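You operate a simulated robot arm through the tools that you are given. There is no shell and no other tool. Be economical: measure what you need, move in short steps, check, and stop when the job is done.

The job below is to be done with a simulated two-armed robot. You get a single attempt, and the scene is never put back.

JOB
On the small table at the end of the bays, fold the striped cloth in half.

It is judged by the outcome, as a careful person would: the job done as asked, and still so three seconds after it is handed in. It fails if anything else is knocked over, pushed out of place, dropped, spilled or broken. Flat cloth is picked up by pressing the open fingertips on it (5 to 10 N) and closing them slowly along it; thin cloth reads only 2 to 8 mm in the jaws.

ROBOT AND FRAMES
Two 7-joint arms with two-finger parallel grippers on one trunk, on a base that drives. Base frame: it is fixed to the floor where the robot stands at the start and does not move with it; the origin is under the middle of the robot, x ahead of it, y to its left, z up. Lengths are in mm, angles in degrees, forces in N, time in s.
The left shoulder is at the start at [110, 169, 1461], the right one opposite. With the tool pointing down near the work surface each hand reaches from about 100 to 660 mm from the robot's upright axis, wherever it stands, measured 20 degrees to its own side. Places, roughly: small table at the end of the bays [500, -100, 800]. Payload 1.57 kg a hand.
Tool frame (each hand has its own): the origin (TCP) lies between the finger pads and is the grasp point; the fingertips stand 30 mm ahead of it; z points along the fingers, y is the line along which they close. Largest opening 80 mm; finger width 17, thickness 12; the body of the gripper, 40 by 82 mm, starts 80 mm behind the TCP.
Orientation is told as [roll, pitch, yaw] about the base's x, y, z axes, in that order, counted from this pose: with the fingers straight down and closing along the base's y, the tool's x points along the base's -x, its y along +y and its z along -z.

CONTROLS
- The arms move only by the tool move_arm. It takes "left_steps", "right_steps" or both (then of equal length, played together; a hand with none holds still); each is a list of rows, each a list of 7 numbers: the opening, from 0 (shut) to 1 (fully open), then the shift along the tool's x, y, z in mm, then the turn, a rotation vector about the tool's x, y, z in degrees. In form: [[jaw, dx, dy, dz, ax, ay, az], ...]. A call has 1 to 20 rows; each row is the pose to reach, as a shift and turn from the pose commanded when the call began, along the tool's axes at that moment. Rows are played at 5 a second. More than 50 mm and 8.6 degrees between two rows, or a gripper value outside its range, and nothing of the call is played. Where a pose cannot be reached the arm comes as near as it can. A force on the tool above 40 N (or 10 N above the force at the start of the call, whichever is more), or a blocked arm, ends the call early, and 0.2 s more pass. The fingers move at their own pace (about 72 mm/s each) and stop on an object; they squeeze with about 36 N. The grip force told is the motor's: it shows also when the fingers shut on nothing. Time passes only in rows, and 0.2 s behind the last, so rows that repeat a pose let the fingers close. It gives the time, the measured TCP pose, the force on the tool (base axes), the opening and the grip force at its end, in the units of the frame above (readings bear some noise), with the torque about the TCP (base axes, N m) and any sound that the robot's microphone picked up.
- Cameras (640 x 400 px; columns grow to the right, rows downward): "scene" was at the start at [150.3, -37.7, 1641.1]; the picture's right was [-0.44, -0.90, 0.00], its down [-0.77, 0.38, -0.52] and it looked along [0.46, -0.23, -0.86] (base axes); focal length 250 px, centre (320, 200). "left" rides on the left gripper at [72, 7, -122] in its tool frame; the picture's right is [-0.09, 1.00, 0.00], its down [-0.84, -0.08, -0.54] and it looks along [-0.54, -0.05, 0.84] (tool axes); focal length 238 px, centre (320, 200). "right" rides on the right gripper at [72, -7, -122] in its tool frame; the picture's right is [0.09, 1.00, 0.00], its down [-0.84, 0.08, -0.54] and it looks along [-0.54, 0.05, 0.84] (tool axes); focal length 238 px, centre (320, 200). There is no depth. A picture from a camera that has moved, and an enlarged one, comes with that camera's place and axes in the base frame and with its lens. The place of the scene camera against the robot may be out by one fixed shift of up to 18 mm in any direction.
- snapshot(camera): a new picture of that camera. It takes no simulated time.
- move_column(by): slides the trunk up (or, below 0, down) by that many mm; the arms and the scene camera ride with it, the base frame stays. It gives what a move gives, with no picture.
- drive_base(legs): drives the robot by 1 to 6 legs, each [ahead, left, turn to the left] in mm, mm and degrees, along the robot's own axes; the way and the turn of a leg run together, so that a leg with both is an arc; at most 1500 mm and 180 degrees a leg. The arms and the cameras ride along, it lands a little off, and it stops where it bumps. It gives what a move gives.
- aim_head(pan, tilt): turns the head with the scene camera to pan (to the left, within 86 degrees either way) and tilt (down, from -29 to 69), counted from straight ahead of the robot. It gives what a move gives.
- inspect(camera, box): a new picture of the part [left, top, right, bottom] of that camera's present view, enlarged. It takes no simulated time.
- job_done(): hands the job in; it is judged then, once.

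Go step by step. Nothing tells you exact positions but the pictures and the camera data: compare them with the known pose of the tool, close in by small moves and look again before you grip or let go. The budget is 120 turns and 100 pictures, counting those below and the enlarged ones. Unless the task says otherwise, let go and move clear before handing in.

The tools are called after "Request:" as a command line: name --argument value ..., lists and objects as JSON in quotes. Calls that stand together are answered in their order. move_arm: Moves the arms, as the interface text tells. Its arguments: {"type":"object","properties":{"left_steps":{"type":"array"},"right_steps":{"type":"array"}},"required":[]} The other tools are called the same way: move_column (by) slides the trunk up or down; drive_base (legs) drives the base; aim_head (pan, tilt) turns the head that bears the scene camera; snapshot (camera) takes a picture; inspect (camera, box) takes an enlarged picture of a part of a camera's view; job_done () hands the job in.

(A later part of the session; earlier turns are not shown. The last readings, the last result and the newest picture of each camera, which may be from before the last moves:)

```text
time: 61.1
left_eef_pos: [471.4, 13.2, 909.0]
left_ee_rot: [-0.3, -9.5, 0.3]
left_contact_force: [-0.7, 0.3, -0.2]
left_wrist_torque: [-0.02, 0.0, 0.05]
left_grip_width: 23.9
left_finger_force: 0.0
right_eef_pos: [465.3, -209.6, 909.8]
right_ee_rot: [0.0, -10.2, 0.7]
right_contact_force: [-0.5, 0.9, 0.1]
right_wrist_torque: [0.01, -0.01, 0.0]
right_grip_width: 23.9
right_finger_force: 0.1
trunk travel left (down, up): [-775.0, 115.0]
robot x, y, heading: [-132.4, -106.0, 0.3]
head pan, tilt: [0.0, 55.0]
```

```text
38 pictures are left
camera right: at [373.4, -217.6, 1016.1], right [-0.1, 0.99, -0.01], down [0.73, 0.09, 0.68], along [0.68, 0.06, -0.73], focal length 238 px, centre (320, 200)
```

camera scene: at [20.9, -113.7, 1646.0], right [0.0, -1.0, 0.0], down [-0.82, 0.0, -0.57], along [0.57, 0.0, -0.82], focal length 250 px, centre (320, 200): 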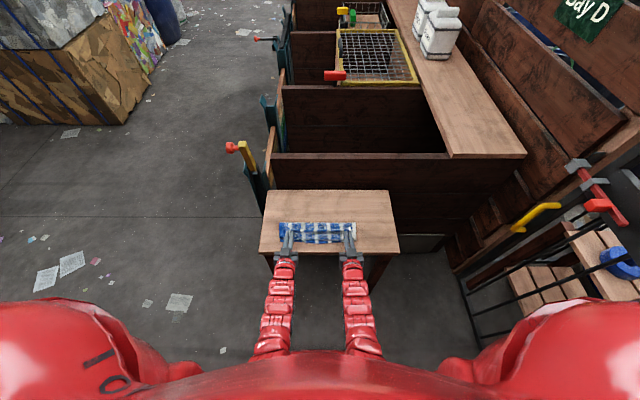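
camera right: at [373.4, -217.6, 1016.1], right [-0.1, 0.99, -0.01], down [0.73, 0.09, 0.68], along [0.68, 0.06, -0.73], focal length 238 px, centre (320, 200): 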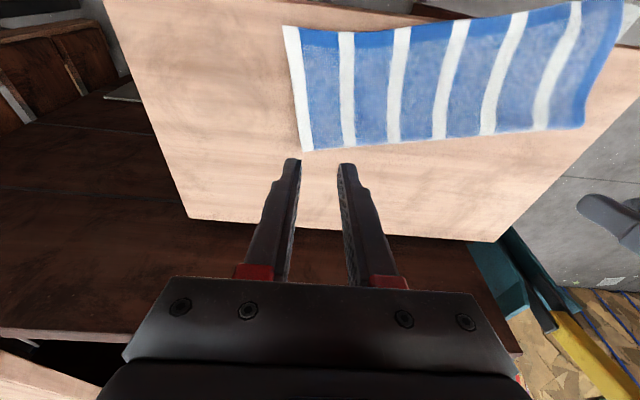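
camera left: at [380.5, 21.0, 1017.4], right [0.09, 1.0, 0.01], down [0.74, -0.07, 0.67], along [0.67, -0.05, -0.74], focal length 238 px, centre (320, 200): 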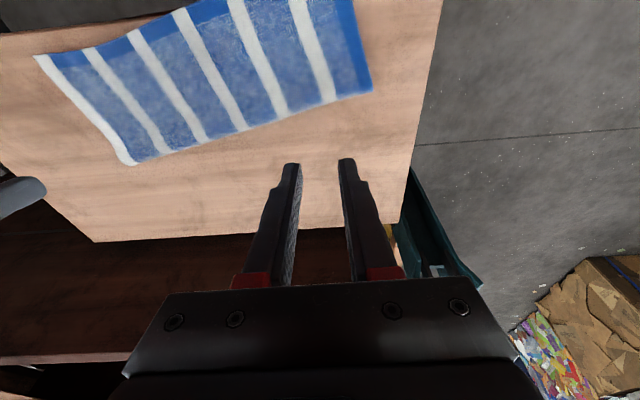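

The turned-back strip no longer shows here; it may have unrolled by itself. I'll check from above.

Request:
inspect --camera "scene" --box '[250, 170, 410, 270]'

Request:
inspect --camera "right" --box '[260, 0, 640, 180]'

Request:
inspect --camera "left" --box '[20, 0, 400, 180]'

```text
4.00 times, centred on (330, 220) of scene
camera zoom: at [28.7, -113.2, 1646.0], right [0.0, -1.0, 0.0], down [-0.82, 0.0, -0.57], along [0.57, 0.0, -0.82], focal length 999 px, centre (280, 120)
```

zoom: 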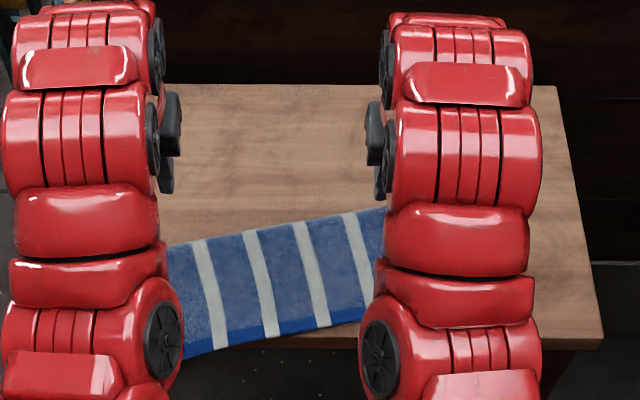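

```text
1.68 times, centred on (450, 90) of right
camera zoom: at [373.4, -217.6, 1016.1], right [-0.1, 0.99, -0.01], down [0.73, 0.09, 0.68], along [0.68, 0.06, -0.73], focal length 401 px, centre (101, 385)
```

zoom: 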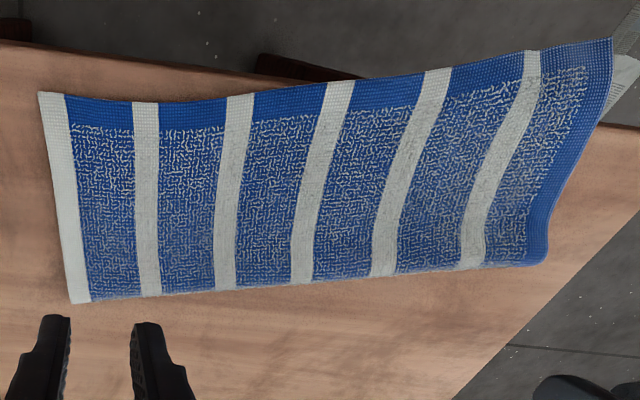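

```text
1.68 times, centred on (210, 90) of left
camera zoom: at [380.5, 21.0, 1017.4], right [0.09, 1.0, 0.01], down [0.74, -0.07, 0.67], along [0.67, -0.05, -0.74], focal length 401 px, centre (505, 385)
```

zoom: 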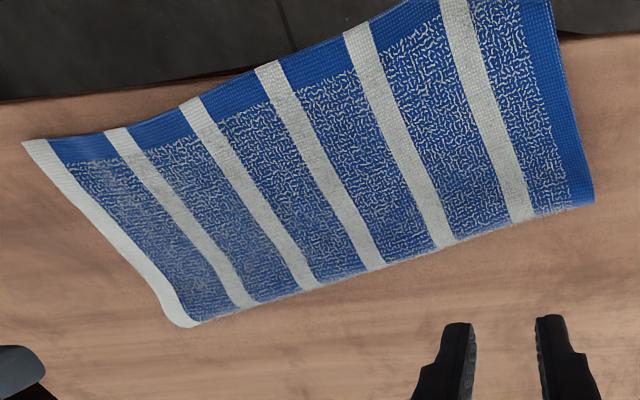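

The turned-back strip has sprung open, and the cloth is now neatly folded, though the top edge overhangs by about 30 mm and the cloth is turned. I'll square it up first: press lightly with both hands and slide the left end away. I'm going down near contact now.

Request:
move_arm --left_steps '[[0.4, 21, 5, 34, 0, 0, 0], [0.4, 42, 10, 68, 0, 0, 0], [0.4, 63, 14, 95, 0, 0, 0], [0.4, 63, 14, 105, 0, 0, 0], [0.4, 63, 14, 108, 0, 0, 0]]' --right_steps '[[0.4, 4, 2, 38, 0, 0, 0], [0.4, 8, 4, 76, 0, 0, 0], [0.4, 10.6, 5, 104, 0, 0, 0], [0.4, 10.6, 5, 114, 0, 0, 0], [0.4, 10.6, 5, 117, 0, 0, 0]]'

Request:
snapshot --camera "left"

Request:
snapshot --camera "right"

```text
time: 62.3
left_eef_pos: [426.7, 27.3, 791.9]
left_ee_rot: [-0.3, -9.6, 0.3]
left_contact_force: [0.2, -0.8, -0.3]
left_wrist_torque: [0.01, -0.02, 0.0]
left_grip_width: 32.0
left_finger_force: 0.0
right_eef_pos: [475.2, -204.1, 789.8]
right_ee_rot: [0.1, -10.2, 0.7]
right_contact_force: [-0.6, 0.6, 0.2]
right_wrist_torque: [0.02, 0.01, 0.02]
right_grip_width: 32.0
right_finger_force: 0.0
trunk travel left (down, up): [-775.0, 115.0]
robot x, y, heading: [-135.7, -109.0, 0.5]
head pan, tilt: [0.0, 55.0]
```

```text
34 pictures are left
camera left: at [336.3, 34.1, 899.1], right [0.09, 1.0, 0.01], down [0.74, -0.07, 0.67], along [0.67, -0.05, -0.74], focal length 238 px, centre (320, 200)
```

left: 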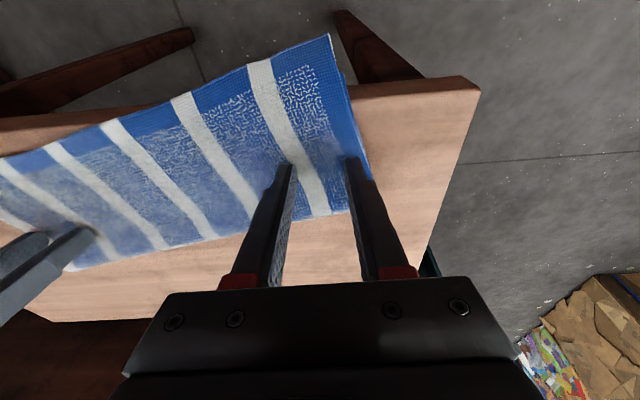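

```text
33 pictures are left
camera right: at [383.3, -211.9, 898.4], right [-0.1, 0.99, -0.01], down [0.73, 0.09, 0.68], along [0.68, 0.06, -0.73], focal length 238 px, centre (320, 200)
```

right: 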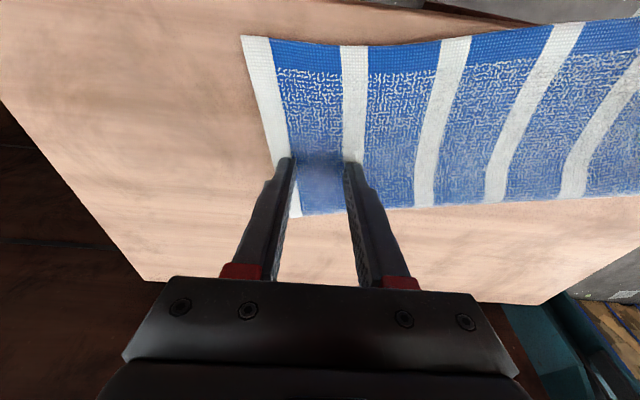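

The positions look right. I'll narrow the jaws and press down gently.

Request:
move_arm --left_steps '[[0.2, 0, -4, 2, 0, 0, 0], [0.2, 0, -4, 4, 0, 0, 0], [0.2, 0, -4, 5, 0, 0, 0], [0.2, 0, -4, 5, 0, 0, 0]]' --right_steps '[[0.2, 0, 2, 1, 0, 0, 0], [0.2, 0, 2, 2, 0, 0, 0], [0.2, 0, 2, 3, 0, 0, 0], [0.2, 0, 2, 3, 0, 0, 0]]'

```text
time: 63.3
left_eef_pos: [427.6, 23.1, 786.8]
left_ee_rot: [-0.3, -9.5, 0.3]
left_contact_force: [0.0, 0.2, 5.7]
left_wrist_torque: [0.04, 0.02, 0.01]
left_grip_width: 15.8
left_finger_force: 0.0
right_eef_pos: [476.0, -202.5, 790.0]
right_ee_rot: [0.2, -10.3, 0.7]
right_contact_force: [-0.1, -0.5, 0.3]
right_wrist_torque: [-0.02, -0.04, 0.01]
right_grip_width: 16.0
right_finger_force: 0.0
trunk travel left (down, up): [-775.0, 115.0]
robot x, y, heading: [-133.9, -106.0, 0.0]
head pan, tilt: [0.0, 55.0]
```

Request:
move_arm --left_steps '[[0.2, 0, 0, 0.3, 0, 0, 0], [0.2, 0, 0, 0.5, 0, 0, 0], [0.2, -6, 0, 1.6, 0, 0, 0], [0.2, -12, 1, 2.6, 0, 0, 0], [0.2, -20, 1, 3.9, 0, 0, 0], [0.2, -28, 2, 5.2, 0, 0, 0], [0.2, -36, 2, 6.5, 0, 0, 0], [0.2, -44, 3, 7.8, 0, 0, 0], [0.2, -52, 3, 9.2, 0, 0, 0], [0.2, -58, 4, 10.2, 0, 0, 0], [0.2, -63, 4, 11, 0, 0, 0]]' --right_steps '[[0.2, 0, 0, 2, 0, 0, 0], [0.2, 0, 0, 3.2, 0, 0, 0], [0.2, -2, 0, 3.5, 0, 0, 0], [0.2, -4, 0, 3.9, 0, 0, 0], [0.2, -6, 0, 4.2, 0, 0, 0], [0.2, -8, 0, 4.6, 0, 0, 0], [0.2, -10, 0, 5, 0, 0, 0], [0.2, -12, 0, 5.3, 0, 0, 0], [0.2, -14, 0, 5.7, 0, 0, 0], [0.2, -15, 0, 5.9, 0, 0, 0], [0.2, -16, 0, 6, 0, 0, 0]]'

Request:
snapshot --camera "left"

Request:
snapshot --camera "right"

```text
time: 65.7
left_eef_pos: [492.9, 28.0, 787.4]
left_ee_rot: [-0.3, -9.6, 0.3]
left_contact_force: [-0.4, -0.6, 2.1]
left_wrist_torque: [0.01, 0.03, 0.04]
left_grip_width: 16.1
left_finger_force: 0.0
right_eef_pos: [494.1, -202.5, 786.8]
right_ee_rot: [0.2, -10.3, 0.7]
right_contact_force: [-1.4, -0.8, 6.1]
right_wrist_torque: [-0.04, 0.05, -0.02]
right_grip_width: 15.4
right_finger_force: 0.1
trunk travel left (down, up): [-775.0, 115.0]
robot x, y, heading: [-131.8, -102.8, 0.3]
head pan, tilt: [0.0, 55.0]
```

```text
32 pictures are left
camera left: at [401.0, 34.6, 895.8], right [0.09, 1.0, 0.01], down [0.74, -0.07, 0.67], along [0.67, -0.05, -0.74], focal length 238 px, centre (320, 200)
```

left: 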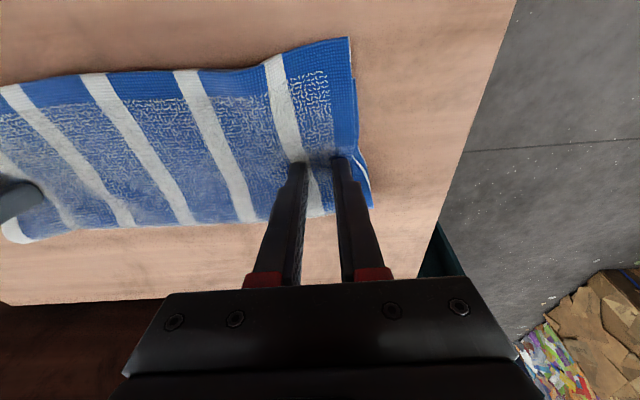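

```text
31 pictures are left
camera right: at [400.7, -209.9, 893.4], right [-0.1, 0.99, -0.01], down [0.73, 0.09, 0.68], along [0.68, 0.06, -0.73], focal length 238 px, centre (320, 200)
```

right: 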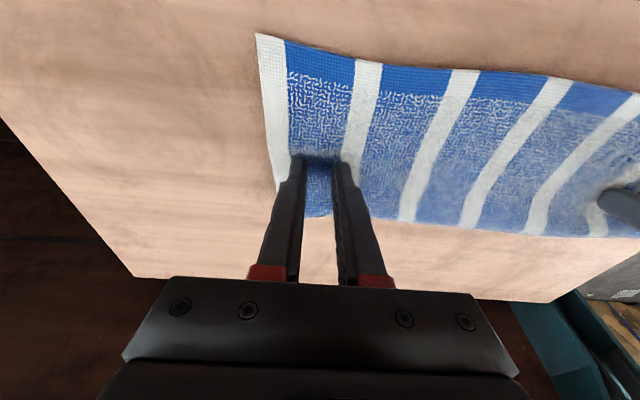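

That worked very well; the cloth is square again. I'll lift both hands to look at the edges.

Request:
move_arm --left_steps '[[0.2, 0, 0, -10, 0, 0, 0], [0.3, 15, 0, -45, 0, 0, 0], [0.4, 30, 0, -80, 0, 0, 0], [0.4, 45, 0, -100, 0, 0, 0]]' --right_steps '[[0.2, 0, 0, -10, 0, 0, 0], [0.3, 15, 0, -45, 0, 0, 0], [0.4, 30, 0, -80, 0, 0, 0], [0.4, 45, 0, -100, 0, 0, 0]]'

Request:
snapshot --camera "left"

Request:
snapshot --camera "right"

```text
time: 66.7
left_eef_pos: [427.6, 27.5, 878.3]
left_ee_rot: [-0.3, -9.5, 0.3]
left_contact_force: [0.7, -0.2, 0.3]
left_wrist_torque: [-0.01, -0.04, -0.01]
left_grip_width: 31.8
left_finger_force: 0.0
right_eef_pos: [432.7, -205.7, 876.7]
right_ee_rot: [0.1, -10.2, 0.7]
right_contact_force: [0.5, -1.4, 0.3]
right_wrist_torque: [0.05, -0.05, 0.02]
right_grip_width: 32.3
right_finger_force: 0.1
trunk travel left (down, up): [-775.0, 115.0]
robot x, y, heading: [-131.6, -106.2, 0.4]
head pan, tilt: [0.0, 55.0]
```

```text
30 pictures are left
camera left: at [337.9, 34.4, 986.5], right [0.09, 1.0, 0.01], down [0.74, -0.07, 0.67], along [0.67, -0.05, -0.74], focal length 238 px, centre (320, 200)
```

left: 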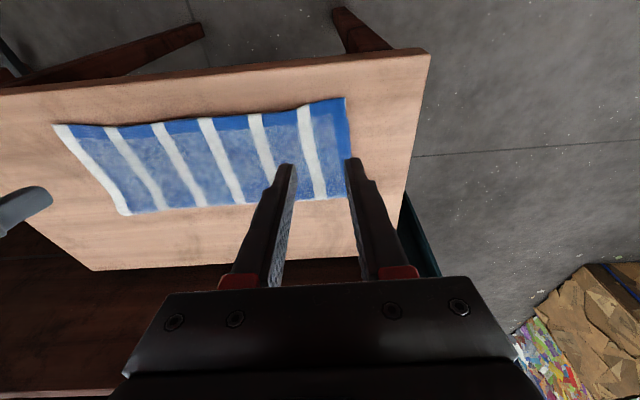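

```text
29 pictures are left
camera right: at [340.1, -212.1, 984.5], right [-0.1, 0.99, -0.01], down [0.73, 0.09, 0.68], along [0.68, 0.06, -0.73], focal length 238 px, centre (320, 200)
```

right: 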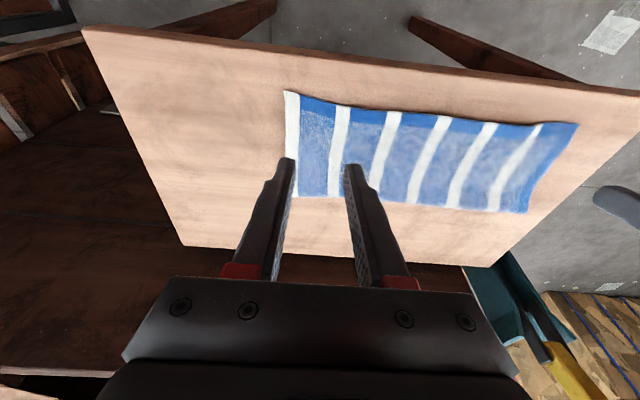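

The cloth is square, but the top layer is about 126 mm deep against about 92 mm below, so the edge overhangs about 33 mm. The overhang is a single layer, so I can pinch it from straight above, re-roll the crease outward and lay the edge back on the bottom edge. First I'll move over it.

Request:
drive_base --legs '[[30, 0, 0]]'

Request:
move_arm --left_steps '[[0.4, 12, -4, 20, 0, 3, 0], [0.4, 24, -8, 40, 0, 6, 0], [0.4, 36.5, -10.5, 63, 0, 9.5, 0], [0.4, 36.5, -10.5, 63, 0, 9.5, 0]]' --right_steps '[[0.4, 14, 1, 20, 0, 3, 0], [0.4, 28, 2, 40, 0, 6, 0], [0.4, 42, 2, 60.5, 0, 10, 0], [0.4, 42, 2, 60.5, 0, 10, 0]]'

Request:
snapshot --camera "left"

Request:
snapshot --camera "right"

```text
time: 67.5
left_eef_pos: [457.4, 28.1, 878.6]
left_ee_rot: [-0.3, -9.7, 0.4]
left_contact_force: [0.3, 0.5, 0.8]
left_wrist_torque: [0.01, -0.02, 0.0]
left_grip_width: 31.7
left_finger_force: 0.1
right_eef_pos: [461.3, -204.3, 877.8]
right_ee_rot: [0.1, -10.4, 0.7]
right_contact_force: [-0.3, 0.1, 0.4]
right_wrist_torque: [-0.01, -0.01, -0.02]
right_grip_width: 32.0
right_finger_force: 0.1
trunk travel left (down, up): [-775.0, 115.0]
robot x, y, heading: [-104.8, -104.7, 0.1]
head pan, tilt: [0.0, 55.0]
```

```text
time: 68.5
left_eef_pos: [433.7, 16.5, 809.4]
left_ee_rot: [-0.2, 0.0, 0.3]
left_contact_force: [0.4, -0.7, 0.6]
left_wrist_torque: [0.02, 0.01, 0.0]
left_grip_width: 32.1
left_finger_force: 0.1
right_eef_pos: [431.5, -202.8, 812.2]
right_ee_rot: [0.3, -0.3, 0.8]
right_contact_force: [1.0, 0.0, -0.7]
right_wrist_torque: [0.0, -0.01, -0.01]
right_grip_width: 32.1
right_finger_force: 0.2
trunk travel left (down, up): [-775.0, 115.0]
robot x, y, heading: [-104.8, -106.2, 0.1]
head pan, tilt: [0.0, 55.0]
```

```text
28 pictures are left
camera left: at [361.7, 24.3, 931.1], right [0.09, 1.0, -0.01], down [0.84, -0.07, 0.54], along [0.54, -0.05, -0.84], focal length 238 px, centre (320, 200)
```

left: 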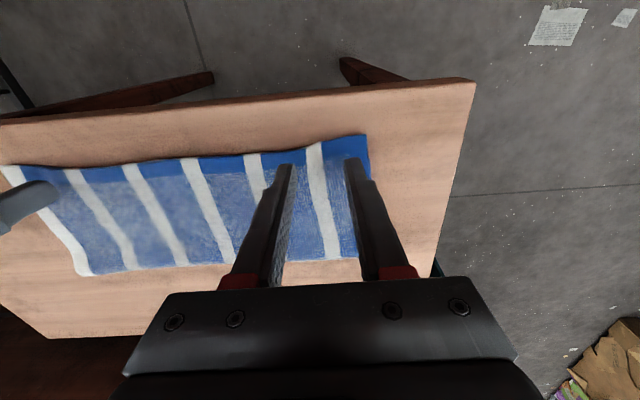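

```text
27 pictures are left
camera right: at [358.9, -210.5, 933.1], right [-0.1, 0.99, 0.0], down [0.83, 0.09, 0.55], along [0.54, 0.06, -0.84], focal length 238 px, centre (320, 200)
```

right: 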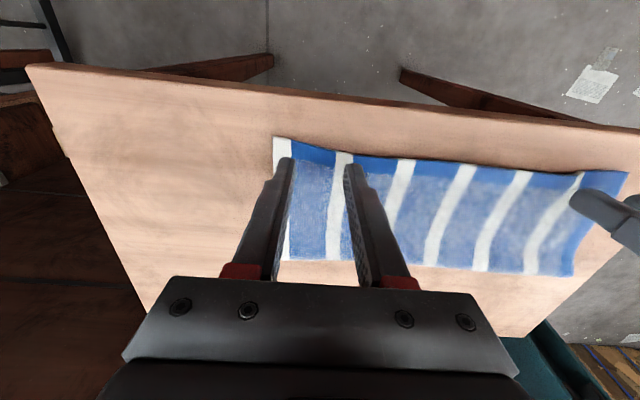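

The left is about 9 mm inside the edge and the right about 4, so I'll move the right 6 mm further in. Then down to contact.

Request:
move_arm --left_steps '[[0.4, -1, 0, 12, 0, 0, 0], [0.4, -1, 0, 22, 0, 0, 0], [0.4, -1, 0, 25, 0, 0, 0], [0.4, -1, 0, 26, 0, 0, 0]]' --right_steps '[[0.4, -6, 0, 14, 0, 0, 0], [0.4, -6, 0, 24, 0, 0, 0], [0.4, -6, 0, 27, 0, 0, 0], [0.4, -6, 0, 28.5, 0, 0, 0]]'

```text
time: 69.5
left_eef_pos: [434.1, 15.6, 785.1]
left_ee_rot: [-0.3, -0.1, 0.2]
left_contact_force: [0.4, -0.4, 3.8]
left_wrist_torque: [0.01, -0.07, -0.02]
left_grip_width: 32.0
left_finger_force: 0.0
right_eef_pos: [438.6, -202.8, 784.8]
right_ee_rot: [0.1, -0.5, 0.7]
right_contact_force: [2.9, -1.7, 24.4]
right_wrist_torque: [0.14, -0.22, -0.01]
right_grip_width: 31.7
right_finger_force: 0.0
trunk travel left (down, up): [-775.0, 115.0]
robot x, y, heading: [-103.2, -105.0, 0.2]
head pan, tilt: [0.0, 55.0]
```

Request:
move_arm --left_steps '[[0.4, 0, 0, 0.8, 0, 0, 0], [0.36, 0, 0, 0.8, 0, 0, 0], [0.32, 0, 0, 0.8, 0, 0, 0], [0.28, 0, 0, 0.8, 0, 0, 0], [0.24, 0, 0, 0.8, 0, 0, 0], [0.2, 0, 0, 0.8, 0, 0, 0], [0.16, 0, 0, 0.8, 0, 0, 0], [0.12, 0, 0, 0.8, 0, 0, 0], [0.08, 0, 0, 0.8, 0, 0, 0], [0.04, 0, 0, 0.8, 0, 0, 0], [0, 0, 0, 0.8, 0, 0, 0], [0, 0, 0, 0.8, 0, 0, 0], [0, 0, 0, 0.8, 0, 0, 0]]' --right_steps '[[0.4, 0, 0, -0.8, 0, 0, 0], [0.36, 0, 0, -0.8, 0, 0, 0], [0.32, 0, 0, -0.8, 0, 0, 0], [0.28, 0, 0, -0.8, 0, 0, 0], [0.24, 0, 0, -0.8, 0, 0, 0], [0.2, 0, 0, -0.8, 0, 0, 0], [0.16, 0, 0, -0.8, 0, 0, 0], [0.12, 0, 0, -0.8, 0, 0, 0], [0.08, 0, 0, -0.8, 0, 0, 0], [0.04, 0, 0, -0.8, 0, 0, 0], [0, 0, 0, -0.8, 0, 0, 0], [0, 0, 0, -0.8, 0, 0, 0], [0, 0, 0, -0.8, 0, 0, 0]]'

Request:
snapshot --camera "left"

Request:
snapshot --camera "right"

```text
time: 72.3
left_eef_pos: [433.7, 18.4, 784.5]
left_ee_rot: [-0.2, 0.0, 0.2]
left_contact_force: [-0.6, 1.6, 4.0]
left_wrist_torque: [0.07, 0.09, 0.0]
left_grip_width: 0.0
left_finger_force: 21.2
right_eef_pos: [436.2, -201.5, 783.1]
right_ee_rot: [0.1, -0.5, 0.7]
right_contact_force: [-1.5, 1.7, 25.1]
right_wrist_torque: [0.13, -0.12, 0.03]
right_grip_width: 6.9
right_finger_force: 25.9
trunk travel left (down, up): [-775.0, 115.0]
robot x, y, heading: [-106.2, -105.3, 0.3]
head pan, tilt: [0.0, 55.0]
```

```text
26 pictures are left
camera left: at [361.0, 24.8, 906.5], right [0.09, 1.0, -0.01], down [0.84, -0.07, 0.54], along [0.54, -0.05, -0.84], focal length 238 px, centre (320, 200)
```

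left: 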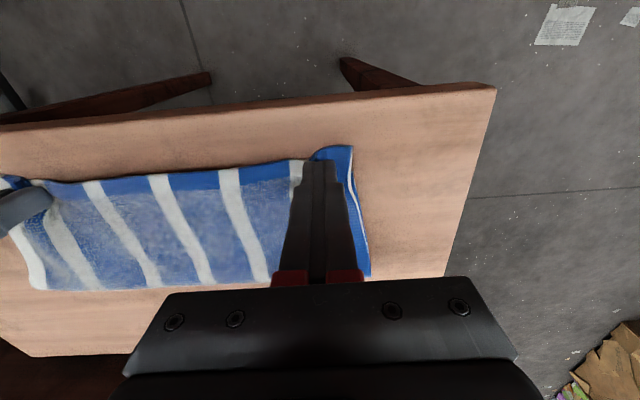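

```text
25 pictures are left
camera right: at [363.8, -209.1, 905.3], right [-0.1, 0.99, 0.0], down [0.83, 0.09, 0.55], along [0.54, 0.06, -0.84], focal length 238 px, centre (320, 200)
```

right: 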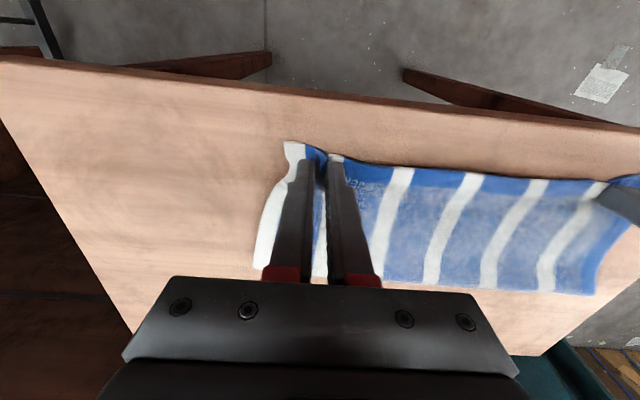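

The right holds something 6.9 mm thick, possibly both layers, and the left closed on nothing. I'll look closely at the left end, where the layers' edges show.

Request:
inspect --camera "left" --box '[270, 130, 400, 290]'

Request:
inspect --camera "right" --box '[240, 120, 400, 220]'

```text
2.50 times, centred on (335, 210) of left
camera zoom: at [361.0, 24.8, 906.5], right [0.09, 1.0, -0.01], down [0.84, -0.07, 0.54], along [0.54, -0.05, -0.84], focal length 596 px, centre (282, 175)
```

zoom: 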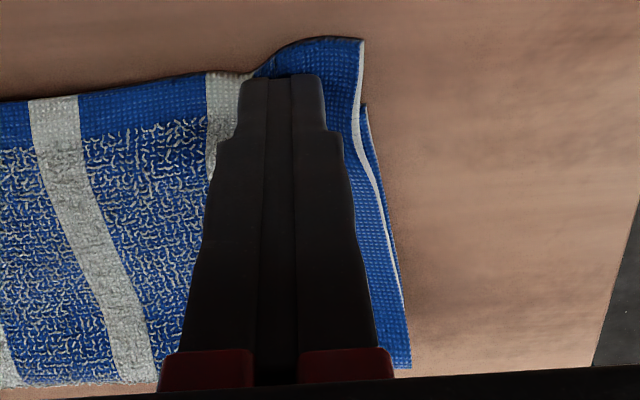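

```text
4.00 times, centred on (320, 170) of right
camera zoom: at [363.8, -209.1, 905.3], right [-0.1, 0.99, 0.0], down [0.83, 0.09, 0.55], along [0.54, 0.06, -0.84], focal length 953 px, centre (320, 320)
```

zoom: 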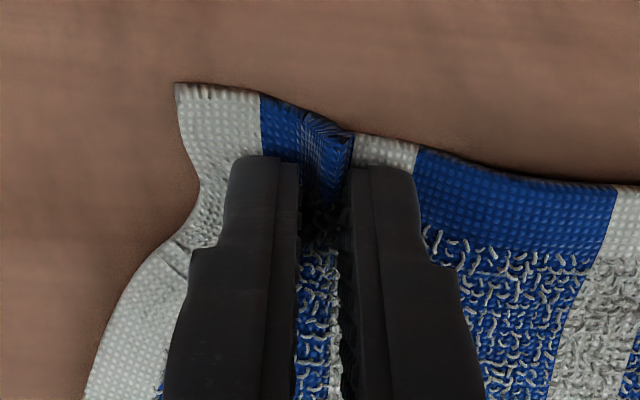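

At the left the top edge overhangs by only about 20 mm, so the grips must sit right on the edge to take a single layer. I'll release both, move 7 mm toward the edge and press again.

Request:
move_arm --left_steps '[[0.2, 0, 0, -4, 0, 0, 0], [0.4, 0, 0, -10, 0, 0, 0], [0.4, 3, 0, -15, 0, 0, 0], [0.4, 5, 0, -20, 0, 0, 0]]' --right_steps '[[0.2, 0, 0, -2, 0, 0, 0], [0.5, 0, 0, -8, 0, 0, 0], [0.4, 4, 0, -15, 0, 0, 0], [0.4, 7, 0, -20, 0, 0, 0]]'

Request:
snapshot --camera "left"

Request:
snapshot --camera "right"

```text
time: 73.3
left_eef_pos: [430.4, 16.2, 802.4]
left_ee_rot: [-0.3, 0.0, 0.1]
left_contact_force: [-1.1, 0.1, 0.0]
left_wrist_torque: [0.01, -0.04, 0.01]
left_grip_width: 31.9
left_finger_force: 0.2
right_eef_pos: [430.9, -201.7, 802.1]
right_ee_rot: [0.1, -0.2, 0.8]
right_contact_force: [0.4, 0.1, 0.3]
right_wrist_torque: [-0.02, 0.0, 0.01]
right_grip_width: 32.1
right_finger_force: 0.1
trunk travel left (down, up): [-775.0, 115.0]
robot x, y, heading: [-102.2, -105.6, 0.4]
head pan, tilt: [0.0, 55.0]
```

```text
22 pictures are left
camera left: at [357.7, 24.2, 924.3], right [0.09, 1.0, -0.01], down [0.84, -0.07, 0.54], along [0.54, -0.05, -0.84], focal length 238 px, centre (320, 200)
```

left: 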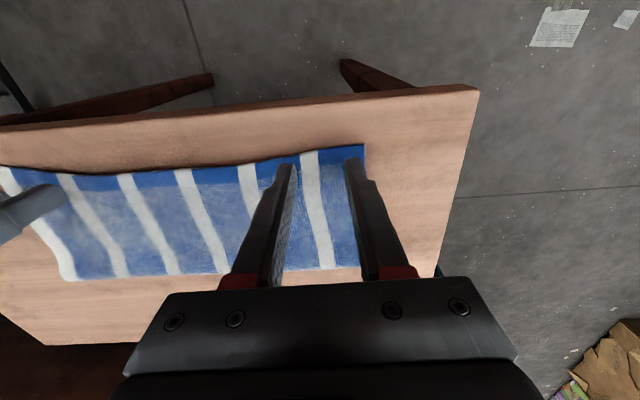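

```text
21 pictures are left
camera right: at [359.0, -209.5, 923.8], right [-0.11, 0.99, 0.0], down [0.83, 0.09, 0.55], along [0.54, 0.06, -0.84], focal length 238 px, centre (320, 200)
```

right: 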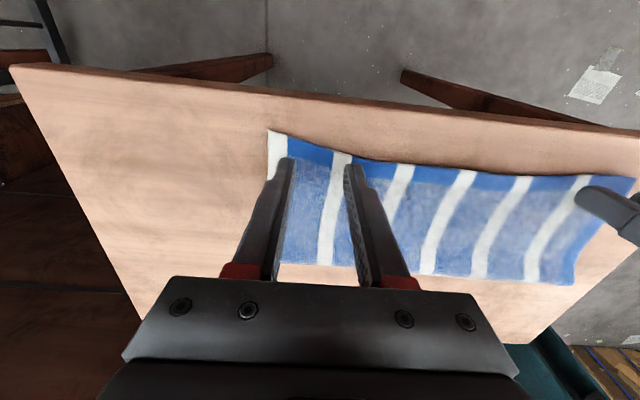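

Both now land 7–8 mm inside the edge. Going down to contact.

Request:
move_arm --left_steps '[[0.4, 1, 0, 10, 0, 0, 0], [0.4, 1, 0, 18, 0, 0, 0], [0.4, 1, 0, 20, 0, 0, 0], [0.4, 1, 0, 20.8, 0, 0, 0]]' --right_steps '[[0.4, 0, 0, 10, 0, 0, 0], [0.4, 0, 0, 17, 0, 0, 0], [0.4, 0, 0, 18.5, 0, 0, 0], [0.4, 0, 0, 19, 0, 0, 0]]'

```text
time: 74.3
left_eef_pos: [428.8, 15.7, 783.1]
left_ee_rot: [-0.3, -0.1, 0.2]
left_contact_force: [-1.1, -0.8, 9.0]
left_wrist_torque: [0.01, -0.02, 0.02]
left_grip_width: 31.9
left_finger_force: 0.1
right_eef_pos: [431.0, -203.2, 784.4]
right_ee_rot: [0.1, -0.3, 0.7]
right_contact_force: [0.5, 0.4, 3.6]
right_wrist_torque: [0.05, -0.03, -0.02]
right_grip_width: 31.7
right_finger_force: 0.1
trunk travel left (down, up): [-775.0, 115.0]
robot x, y, heading: [-103.2, -106.1, 0.4]
head pan, tilt: [0.0, 55.0]
```

Request:
move_arm --left_steps '[[0.4, 0, 0, 0.2, 0, 0, 0], [0.36, 0, 0, 0.4, 0, 0, 0], [0.32, 0, 0, 0.4, 0, 0, 0], [0.28, 0, 0, 0.4, 0, 0, 0], [0.24, 0, 0, 0.4, 0, 0, 0], [0.2, 0, 0, 0.4, 0, 0, 0], [0.16, 0, 0, 0.4, 0, 0, 0], [0.12, 0, 0, 0.4, 0, 0, 0], [0.08, 0, 0, 0.4, 0, 0, 0], [0.04, 0, 0, 0.4, 0, 0, 0], [0, 0, 0, 0.4, 0, 0, 0], [0, 0, 0, 0.4, 0, 0, 0], [0, 0, 0, 0.4, 0, 0, 0]]' --right_steps '[[0.4, 0, 0, 0.8, 0, 0, 0], [0.36, 0, 0, 1.2, 0, 0, 0], [0.32, 0, 0, 1.2, 0, 0, 0], [0.28, 0, 0, 1.2, 0, 0, 0], [0.24, 0, 0, 1.2, 0, 0, 0], [0.2, 0, 0, 1.2, 0, 0, 0], [0.16, 0, 0, 1.2, 0, 0, 0], [0.12, 0, 0, 1.2, 0, 0, 0], [0.08, 0, 0, 1.2, 0, 0, 0], [0.04, 0, 0, 1.2, 0, 0, 0], [0, 0, 0, 1.2, 0, 0, 0], [0, 0, 0, 1.2, 0, 0, 0], [0, 0, 0, 1.2, 0, 0, 0]]'

```text
time: 77.2
left_eef_pos: [427.6, 16.9, 783.7]
left_ee_rot: [-0.3, -0.1, 0.2]
left_contact_force: [-0.2, -5.6, 17.0]
left_wrist_torque: [-0.14, -0.01, -0.03]
left_grip_width: 5.3
left_finger_force: 25.7
right_eef_pos: [429.5, -200.8, 782.8]
right_ee_rot: [0.1, -0.2, 0.9]
right_contact_force: [0.1, 6.2, 8.6]
right_wrist_torque: [0.21, -0.08, 0.0]
right_grip_width: 4.0
right_finger_force: 24.8
trunk travel left (down, up): [-775.0, 115.0]
robot x, y, heading: [-101.3, -103.0, 0.1]
head pan, tilt: [0.0, 55.0]
```

Both are gripped (5.3 and 4.0 mm). I'll lift 40 mm and check that only the top layer comes up.

Request:
move_arm --left_steps '[[0, -2, 0, -10, 0, 0, 0], [0, -5, 0, -20, 0, 0, 0], [0, -10, 0, -32, 0, 0, 0], [0, -15, 0, -45, 0, 0, 0]]' --right_steps '[[0, -2, 0, -10, 0, 0, 0], [0, -5, 0, -20, 0, 0, 0], [0, -10, 0, -32, 0, 0, 0], [0, -15, 0, -45, 0, 0, 0]]'

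Request:
snapshot --camera "left"

Request:
snapshot --camera "right"

```text
time: 78.2
left_eef_pos: [443.9, 17.4, 825.2]
left_ee_rot: [-0.3, -0.1, 0.2]
left_contact_force: [1.2, -7.5, 0.1]
left_wrist_torque: [-0.2, -0.01, -0.05]
left_grip_width: 4.1
left_finger_force: 24.4
right_eef_pos: [446.9, -200.8, 829.0]
right_ee_rot: [0.2, -0.2, 0.8]
right_contact_force: [0.0, 7.2, 0.6]
right_wrist_torque: [0.24, -0.05, 0.04]
right_grip_width: 3.7
right_finger_force: 24.7
trunk travel left (down, up): [-775.0, 115.0]
robot x, y, heading: [-100.2, -108.7, 0.3]
head pan, tilt: [0.0, 55.0]
```

```text
20 pictures are left
camera left: at [371.8, 24.1, 948.1], right [0.09, 1.0, -0.01], down [0.84, -0.07, 0.54], along [0.54, -0.05, -0.84], focal length 238 px, centre (320, 200)
```

left: 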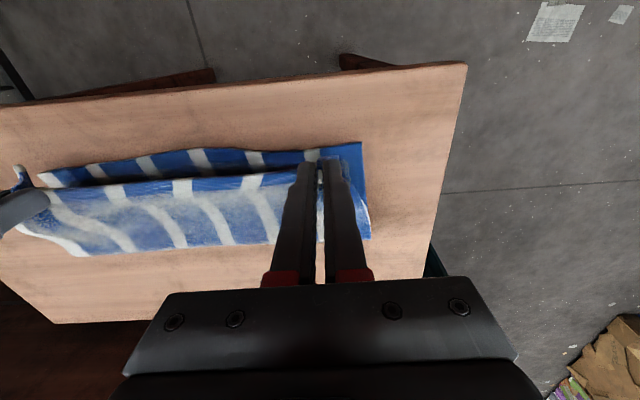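

```text
19 pictures are left
camera right: at [374.6, -208.5, 949.3], right [-0.11, 0.99, 0.0], down [0.83, 0.09, 0.54], along [0.54, 0.06, -0.84], focal length 238 px, centre (320, 200)
```

right: 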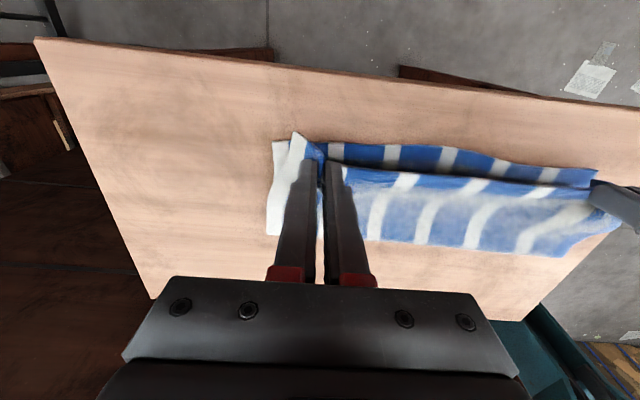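

Only the top layer is up, and the bottom edge shows at x ≈ 443–447. I'll swing the top edge up over the true fold line (about x 555), then lay it back with its edge on the bottom edge.

Request:
move_arm --left_steps '[[0, -13, 0, -18, 0, 0, 0], [0, -26, 0, -35, 0, 0, 0], [0, -50, 0, -46, 0, 0, 0], [0, -76, 0, -53, 0, 0, 0], [0, -96, 0, -55, 0, 0, 0], [0, -116, 0, -55, 0, 0, 0], [0, -116, 0, -55, 0, 0, 0], [0, -100, 0, -55, 0, 0, 0], [0, -85, 0, -53, 0, 0, 0], [0, -69, 0, -47, 0, 0, 0], [0, -53, 0, -39, 0, 0, 0], [0, -41, 0, -28, 0, 0, 0], [0, -29, 0, -15, 0, 0, 0], [0, -22, 0, -4, 0, 0, 0], [0, -18, 0, 7, 0, 0, 0], [0, -15, 0, 16, 0, 0, 0], [0, -13, 0, 25, 0, 0, 0], [0, -12, 0, 31, 0, 0, 0]]' --right_steps '[[0, -13, 0, -18, 0, 0, 0], [0, -26, 0, -35, 0, 0, 0], [0, -50, 0, -46, 0, 0, 0], [0, -76, 0, -53, 0, 0, 0], [0, -96, 0, -55, 0, 0, 0], [0, -116, 0, -55, 0, 0, 0], [0, -116, 0, -55, 0, 0, 0], [0, -100, 0, -55, 0, 0, 0], [0, -85, 0, -53, 0, 0, 0], [0, -69, 0, -47, 0, 0, 0], [0, -53, 0, -39, 0, 0, 0], [0, -41, 0, -28, 0, 0, 0], [0, -29, 0, -14, 0, 0, 0], [0, -22, 0, -2, 0, 0, 0], [0, -18, 0, 9, 0, 0, 0], [0, -15, 0, 19, 0, 0, 0], [0, -13, 0, 28, 0, 0, 0], [0, -12, 0, 34, 0, 0, 0]]'

Request:
snapshot --camera "left"

Request:
snapshot --camera "right"

```text
time: 82.0
left_eef_pos: [455.5, 17.2, 795.9]
left_ee_rot: [-0.4, -0.1, 0.2]
left_contact_force: [-0.3, -7.8, 0.3]
left_wrist_torque: [-0.27, -0.02, -0.08]
left_grip_width: 4.0
left_finger_force: 24.5
right_eef_pos: [459.2, -200.8, 795.0]
right_ee_rot: [0.3, -0.2, 0.7]
right_contact_force: [-0.4, 8.5, -0.7]
right_wrist_torque: [0.24, 0.0, 0.0]
right_grip_width: 3.8
right_finger_force: 24.6
trunk travel left (down, up): [-775.0, 115.0]
robot x, y, heading: [-99.9, -108.4, 0.2]
head pan, tilt: [0.0, 55.0]
```

```text
18 pictures are left
camera left: at [384.1, 24.5, 917.4], right [0.09, 1.0, -0.01], down [0.84, -0.07, 0.54], along [0.54, -0.05, -0.84], focal length 238 px, centre (320, 200)
```

left: 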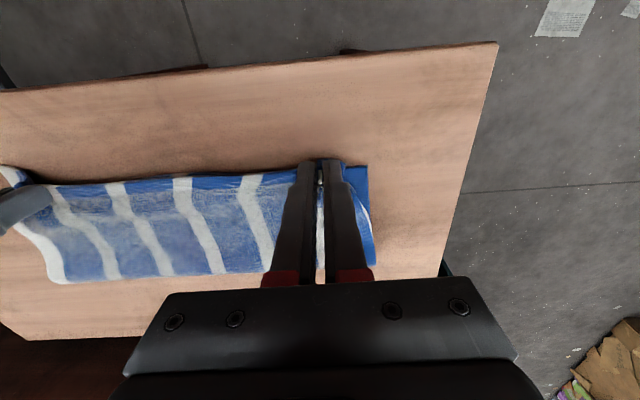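

```text
17 pictures are left
camera right: at [386.3, -208.9, 915.3], right [-0.1, 0.99, 0.0], down [0.83, 0.09, 0.55], along [0.54, 0.06, -0.84], focal length 238 px, centre (320, 200)
```

right: 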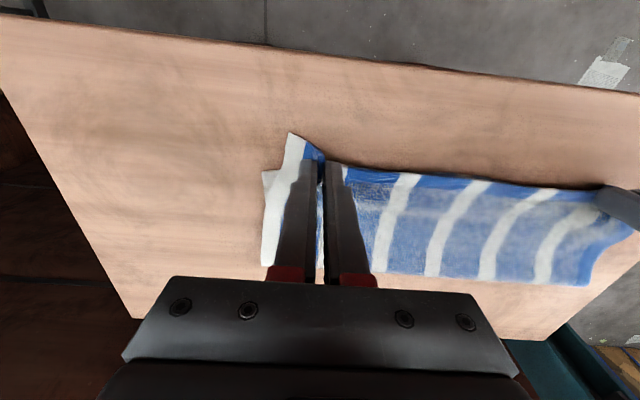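

The edge is laid back untwisted, but the bottom layer slid outward to x ≈ 463–470. I'll shift the top edge another 16–20 mm to match, lower it and release by opening wide and going straight up.

Request:
move_arm --left_steps '[[0, -4, 0, -8, 0, 0, 0], [0, -10, 0, -10, 0, 0, 0], [0, -16, 0, -6, 0, 0, 0], [0, -16, 0, 2, 0, 0, 0], [0, -16, 0, 6, 0, 0, 0], [0, -16, 0, 6, 0, 0, 0], [0.1, -16, 0, 6, 0, 0, 0], [0.2, -16, 0, 5, 0, 0, 0], [0.35, -16, 0, 4, 0, 0, 0], [0.5, -16, 0, 2, 0, 0, 0], [0.5, -16, 0, -10, 0, 0, 0], [0.5, -16, 0, -40, 0, 0, 0], [0.5, -16, 0, -80, 0, 0, 0], [0.5, 0, 0, -110, 0, 0, 0]]' --right_steps '[[0, -5, 0, -8, 0, 0, 0], [0, -12, 0, -10, 0, 0, 0], [0, -20, 0, -6, 0, 0, 0], [0, -20, 0, 2, 0, 0, 0], [0, -20, 0, 5, 0, 0, 0], [0, -20, 0, 5, 0, 0, 0], [0.1, -20, 0, 5, 0, 0, 0], [0.2, -20, 0, 4, 0, 0, 0], [0.35, -20, 0, 3, 0, 0, 0], [0.5, -20, 0, 1, 0, 0, 0], [0.5, -20, 0, -10, 0, 0, 0], [0.5, -20, 0, -40, 0, 0, 0], [0.5, -20, 0, -80, 0, 0, 0], [0.5, -4, 0, -110, 0, 0, 0]]'

Request:
snapshot --camera "left"

Request:
snapshot --camera "right"

```text
time: 85.0
left_eef_pos: [453.1, 18.0, 907.3]
left_ee_rot: [-0.4, -0.2, 0.1]
left_contact_force: [-0.3, -0.5, 0.3]
left_wrist_torque: [-0.03, 0.0, -0.01]
left_grip_width: 39.9
left_finger_force: 0.3
right_eef_pos: [457.6, -203.0, 902.3]
right_ee_rot: [0.2, -0.3, 0.7]
right_contact_force: [-1.0, 0.6, -0.2]
right_wrist_torque: [-0.02, -0.03, -0.04]
right_grip_width: 40.3
right_finger_force: 0.0
trunk travel left (down, up): [-775.0, 115.0]
robot x, y, heading: [-104.6, -105.7, 0.1]
head pan, tilt: [0.0, 55.0]
```

```text
16 pictures are left
camera left: at [381.0, 25.0, 1029.3], right [0.09, 1.0, -0.01], down [0.84, -0.07, 0.55], along [0.54, -0.05, -0.84], focal length 238 px, centre (320, 200)
```

left: 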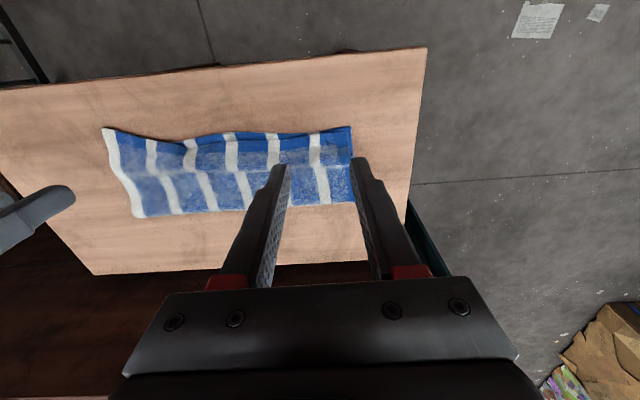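

```text
15 pictures are left
camera right: at [386.0, -211.4, 1025.3], right [-0.1, 0.99, 0.0], down [0.83, 0.09, 0.55], along [0.54, 0.06, -0.84], focal length 238 px, centre (320, 200)
```

right: 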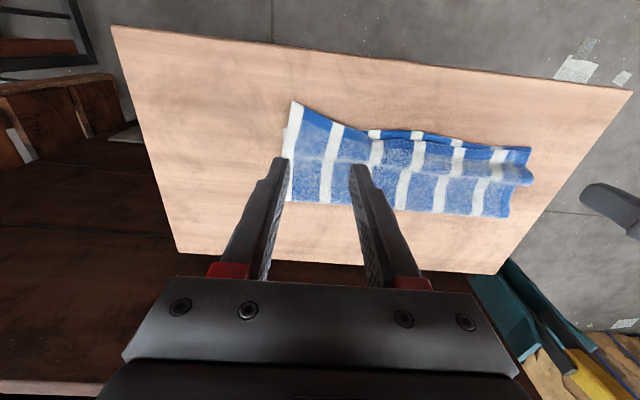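

Released. I'll enlarge to see how the edges lie.

Request:
inspect --camera "right" --box '[270, 90, 550, 230]'

Request:
inspect --camera "left" --box '[90, 110, 370, 230]'

```text
2.29 times, centred on (410, 160) of right
camera zoom: at [386.0, -211.4, 1025.3], right [-0.1, 0.99, 0.0], down [0.83, 0.09, 0.55], along [0.54, 0.06, -0.84], focal length 545 px, centre (114, 291)
```

zoom: 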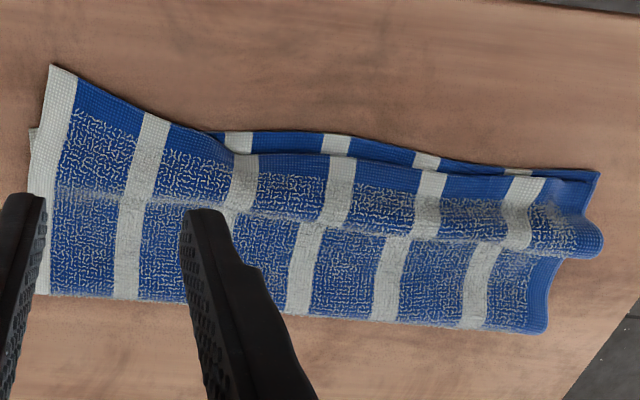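

```text
2.29 times, centred on (230, 170) of left
camera zoom: at [381.0, 25.0, 1029.3], right [0.09, 1.0, -0.01], down [0.84, -0.07, 0.55], along [0.54, -0.05, -0.84], focal length 545 px, centre (526, 269)
```

zoom: 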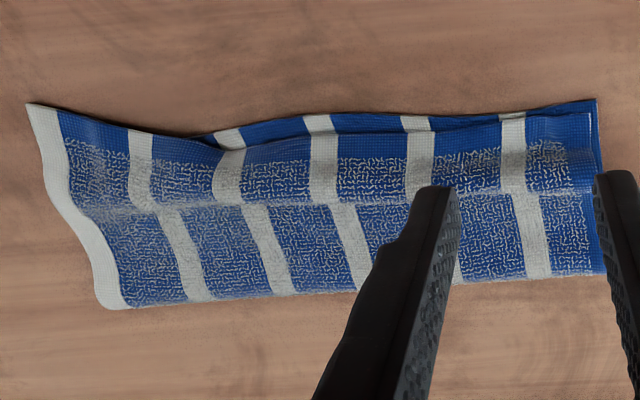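

The left edge is aligned, but the right corner overhangs about 30 mm, with slack in the middle of the top layer. My plan is to pinch the right top corner and set it on the bottom edge, then pinch both layers together at both corners and lift. The crease will then hang to the exact middle and I can lay it down. First I'll go to the edges.

Request:
move_arm --left_steps '[[0.4, -8, 0, 35, 0, 0, 0], [0.4, -16, -1, 70, 0, 0, 0], [0.4, -16, -1, 98, 0, 0, 0], [0.4, -16, -1, 105, 0, 0, 0], [0.4, -16, -1, 107, 0, 0, 0]]' --right_steps '[[0.35, -1, 0, 35, 0, 0, 0], [0.35, -2, 0, 75, 0, 0, 0], [0.35, -2, 0, 100, 0, 0, 0], [0.35, -2, 0, 110, 0, 0, 0], [0.35, -2, 0, 112, 0, 0, 0]]'

Request:
inspect --camera "right" --box '[220, 100, 420, 240]'

Request:
inspect --camera "left" --box '[220, 100, 420, 240]'

```text
time: 86.2
left_eef_pos: [472.0, 16.9, 798.5]
left_ee_rot: [-0.3, 0.0, 0.2]
left_contact_force: [0.4, 0.8, -1.4]
left_wrist_torque: [-0.01, -0.02, -0.04]
left_grip_width: 31.8
left_finger_force: 0.1
right_eef_pos: [464.1, -200.9, 791.1]
right_ee_rot: [0.3, 0.0, 0.7]
right_contact_force: [-0.5, -0.9, -0.1]
right_wrist_torque: [0.0, 0.03, -0.02]
right_grip_width: 28.0
right_finger_force: 0.0
trunk travel left (down, up): [-775.0, 115.0]
robot x, y, heading: [-105.8, -104.4, 0.2]
head pan, tilt: [0.0, 55.0]
```

```text
2.86 times, centred on (320, 170) of right
camera zoom: at [392.3, -208.8, 912.4], right [-0.1, 0.99, 0.0], down [0.83, 0.09, 0.54], along [0.54, 0.06, -0.84], focal length 681 px, centre (320, 286)
```

zoom: 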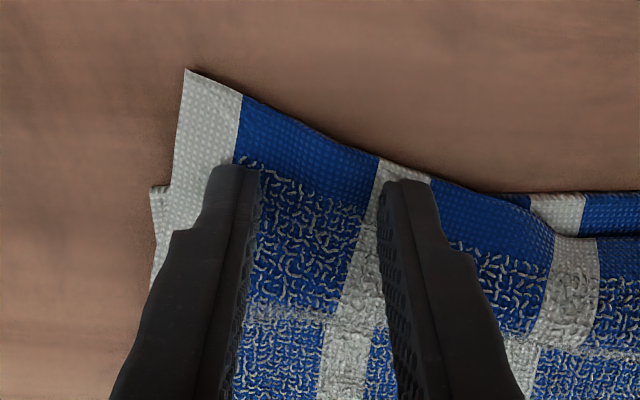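

```text
2.86 times, centred on (320, 170) of left
camera zoom: at [399.6, 24.0, 920.0], right [0.09, 1.0, -0.01], down [0.84, -0.07, 0.54], along [0.54, -0.05, -0.84], focal length 681 px, centre (320, 286)
```

zoom: 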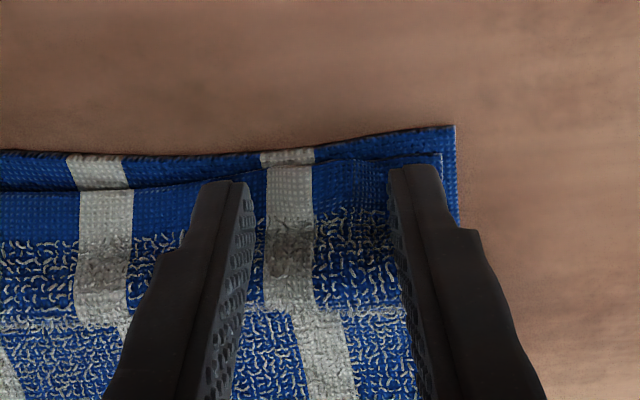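

The left layers are aligned to within about 8 mm. On the right the top corner overhangs, so I'll pinch just that overhang first, 7 mm nearer to me.

Request:
move_arm --right_steps '[[0.35, 7, 0, 3, 0, 0, 0], [0.35, 7, 0, 5.5, 0, 0, 0], [0.35, 7, 0, 7, 0, 0, 0], [0.35, 7, 0, 7.5, 0, 0, 0]]'

```text
time: 87.2
left_eef_pos: [468.6, 15.6, 799.4]
left_ee_rot: [-0.2, 0.1, 0.2]
left_contact_force: [-0.3, 0.4, -1.1]
left_wrist_torque: [-0.02, -0.01, 0.04]
left_grip_width: 32.4
left_finger_force: 0.1
right_eef_pos: [457.3, -202.8, 785.5]
right_ee_rot: [0.1, -0.4, 0.7]
right_contact_force: [1.8, -2.0, 14.5]
right_wrist_torque: [-0.07, -0.18, 0.01]
right_grip_width: 28.0
right_finger_force: 0.0
trunk travel left (down, up): [-775.0, 115.0]
robot x, y, heading: [-104.2, -102.6, -0.0]
head pan, tilt: [0.0, 55.0]
```

Request:
move_arm --right_steps '[[0.35, 0, 0, -0.3, 0, 0, 0], [0.31, 0, 0, -0.3, 0, 0, 0], [0.27, 0, 0, -0.3, 0, 0, 0], [0.23, 0, 0, -0.3, 0, 0, 0], [0.19, 0, 0, -0.3, 0, 0, 0], [0.15, 0, 0, -0.3, 0, 0, 0], [0.11, 0, 0, -0.3, 0, 0, 0], [0.07, 0, 0, -0.3, 0, 0, 0], [0.03, 0, 0, -0.3, 0, 0, 0], [0, 0, 0, -0.3, 0, 0, 0], [0, 0, 0, -0.3, 0, 0, 0], [0, 0, 0, -0.3, 0, 0, 0]]'

Request:
inspect --camera "right" --box '[220, 100, 420, 240]'

```text
time: 89.8
left_eef_pos: [471.3, 16.7, 799.1]
left_ee_rot: [-0.3, -0.1, 0.2]
left_contact_force: [-0.5, -0.5, 0.7]
left_wrist_torque: [-0.01, -0.03, -0.03]
left_grip_width: 32.1
left_finger_force: 0.1
right_eef_pos: [457.2, -201.4, 785.0]
right_ee_rot: [0.1, -0.2, 0.7]
right_contact_force: [0.0, 0.1, 15.0]
right_wrist_torque: [-0.03, -0.06, -0.02]
right_grip_width: 3.9
right_finger_force: 24.7
trunk travel left (down, up): [-775.0, 115.0]
robot x, y, heading: [-105.9, -102.6, -0.0]
head pan, tilt: [0.0, 55.0]
```

```text
2.86 times, centred on (320, 170) of right
camera zoom: at [384.2, -208.9, 906.1], right [-0.1, 0.99, 0.0], down [0.83, 0.09, 0.55], along [0.54, 0.06, -0.84], focal length 681 px, centre (320, 286)
```

zoom: 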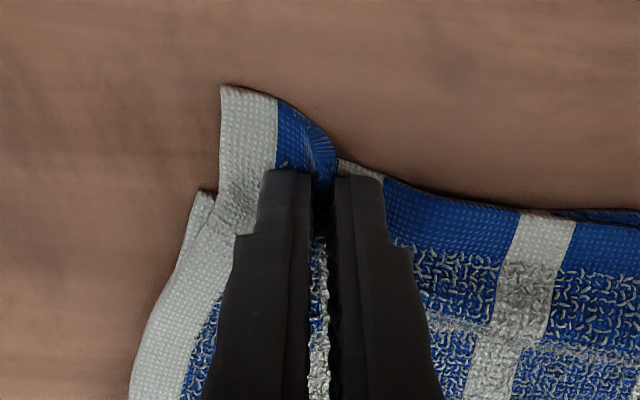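

The right holds only the top layer. I'll lift it 15 mm, carry it 18 mm forward onto the bottom edge and press. Then, without leaving the cloth, I'll open and re-close to pinch both layers.

Request:
move_arm --right_steps '[[0, 0, 0, -8, 0, 0, 0], [0, -5, 0, -15, 0, 0, 0], [0, -12, 0, -16, 0, 0, 0], [0, -18, 0, -15, 0, 0, 0], [0, -18, 0, -8, 0, 0, 0], [0, -18, 0, -3, 0, 0, 0], [0, -18, 0, -1, 0, 0, 0], [0.1, -18, 0, -1, 0, 0, 0], [0.2, -18, 0, 0, 0, 0, 0], [0.3, -18, 0, 0.5, 0, 0, 0], [0.4, -18, 0, 0.5, 0, 0, 0]]'

Request:
inspect --camera "right" --box '[220, 100, 420, 240]'

```text
time: 92.2
left_eef_pos: [470.6, 16.4, 800.6]
left_ee_rot: [-0.3, -0.1, 0.2]
left_contact_force: [0.6, 0.3, 0.1]
left_wrist_torque: [0.02, 0.0, -0.03]
left_grip_width: 32.1
left_finger_force: 0.0
right_eef_pos: [474.7, -200.6, 785.7]
right_ee_rot: [0.2, -0.4, 0.7]
right_contact_force: [0.4, 0.9, 16.0]
right_wrist_torque: [-0.01, -0.12, 0.0]
right_grip_width: 23.2
right_finger_force: 0.1
trunk travel left (down, up): [-775.0, 115.0]
robot x, y, heading: [-104.2, -106.7, 0.4]
head pan, tilt: [0.0, 55.0]
```

```text
2.86 times, centred on (320, 170) of right
camera zoom: at [402.3, -208.2, 906.0], right [-0.1, 0.99, 0.0], down [0.83, 0.09, 0.55], along [0.54, 0.06, -0.84], focal length 681 px, centre (320, 286)
```

zoom: 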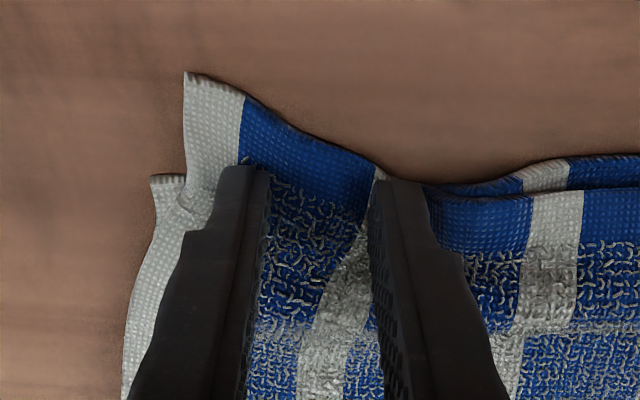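

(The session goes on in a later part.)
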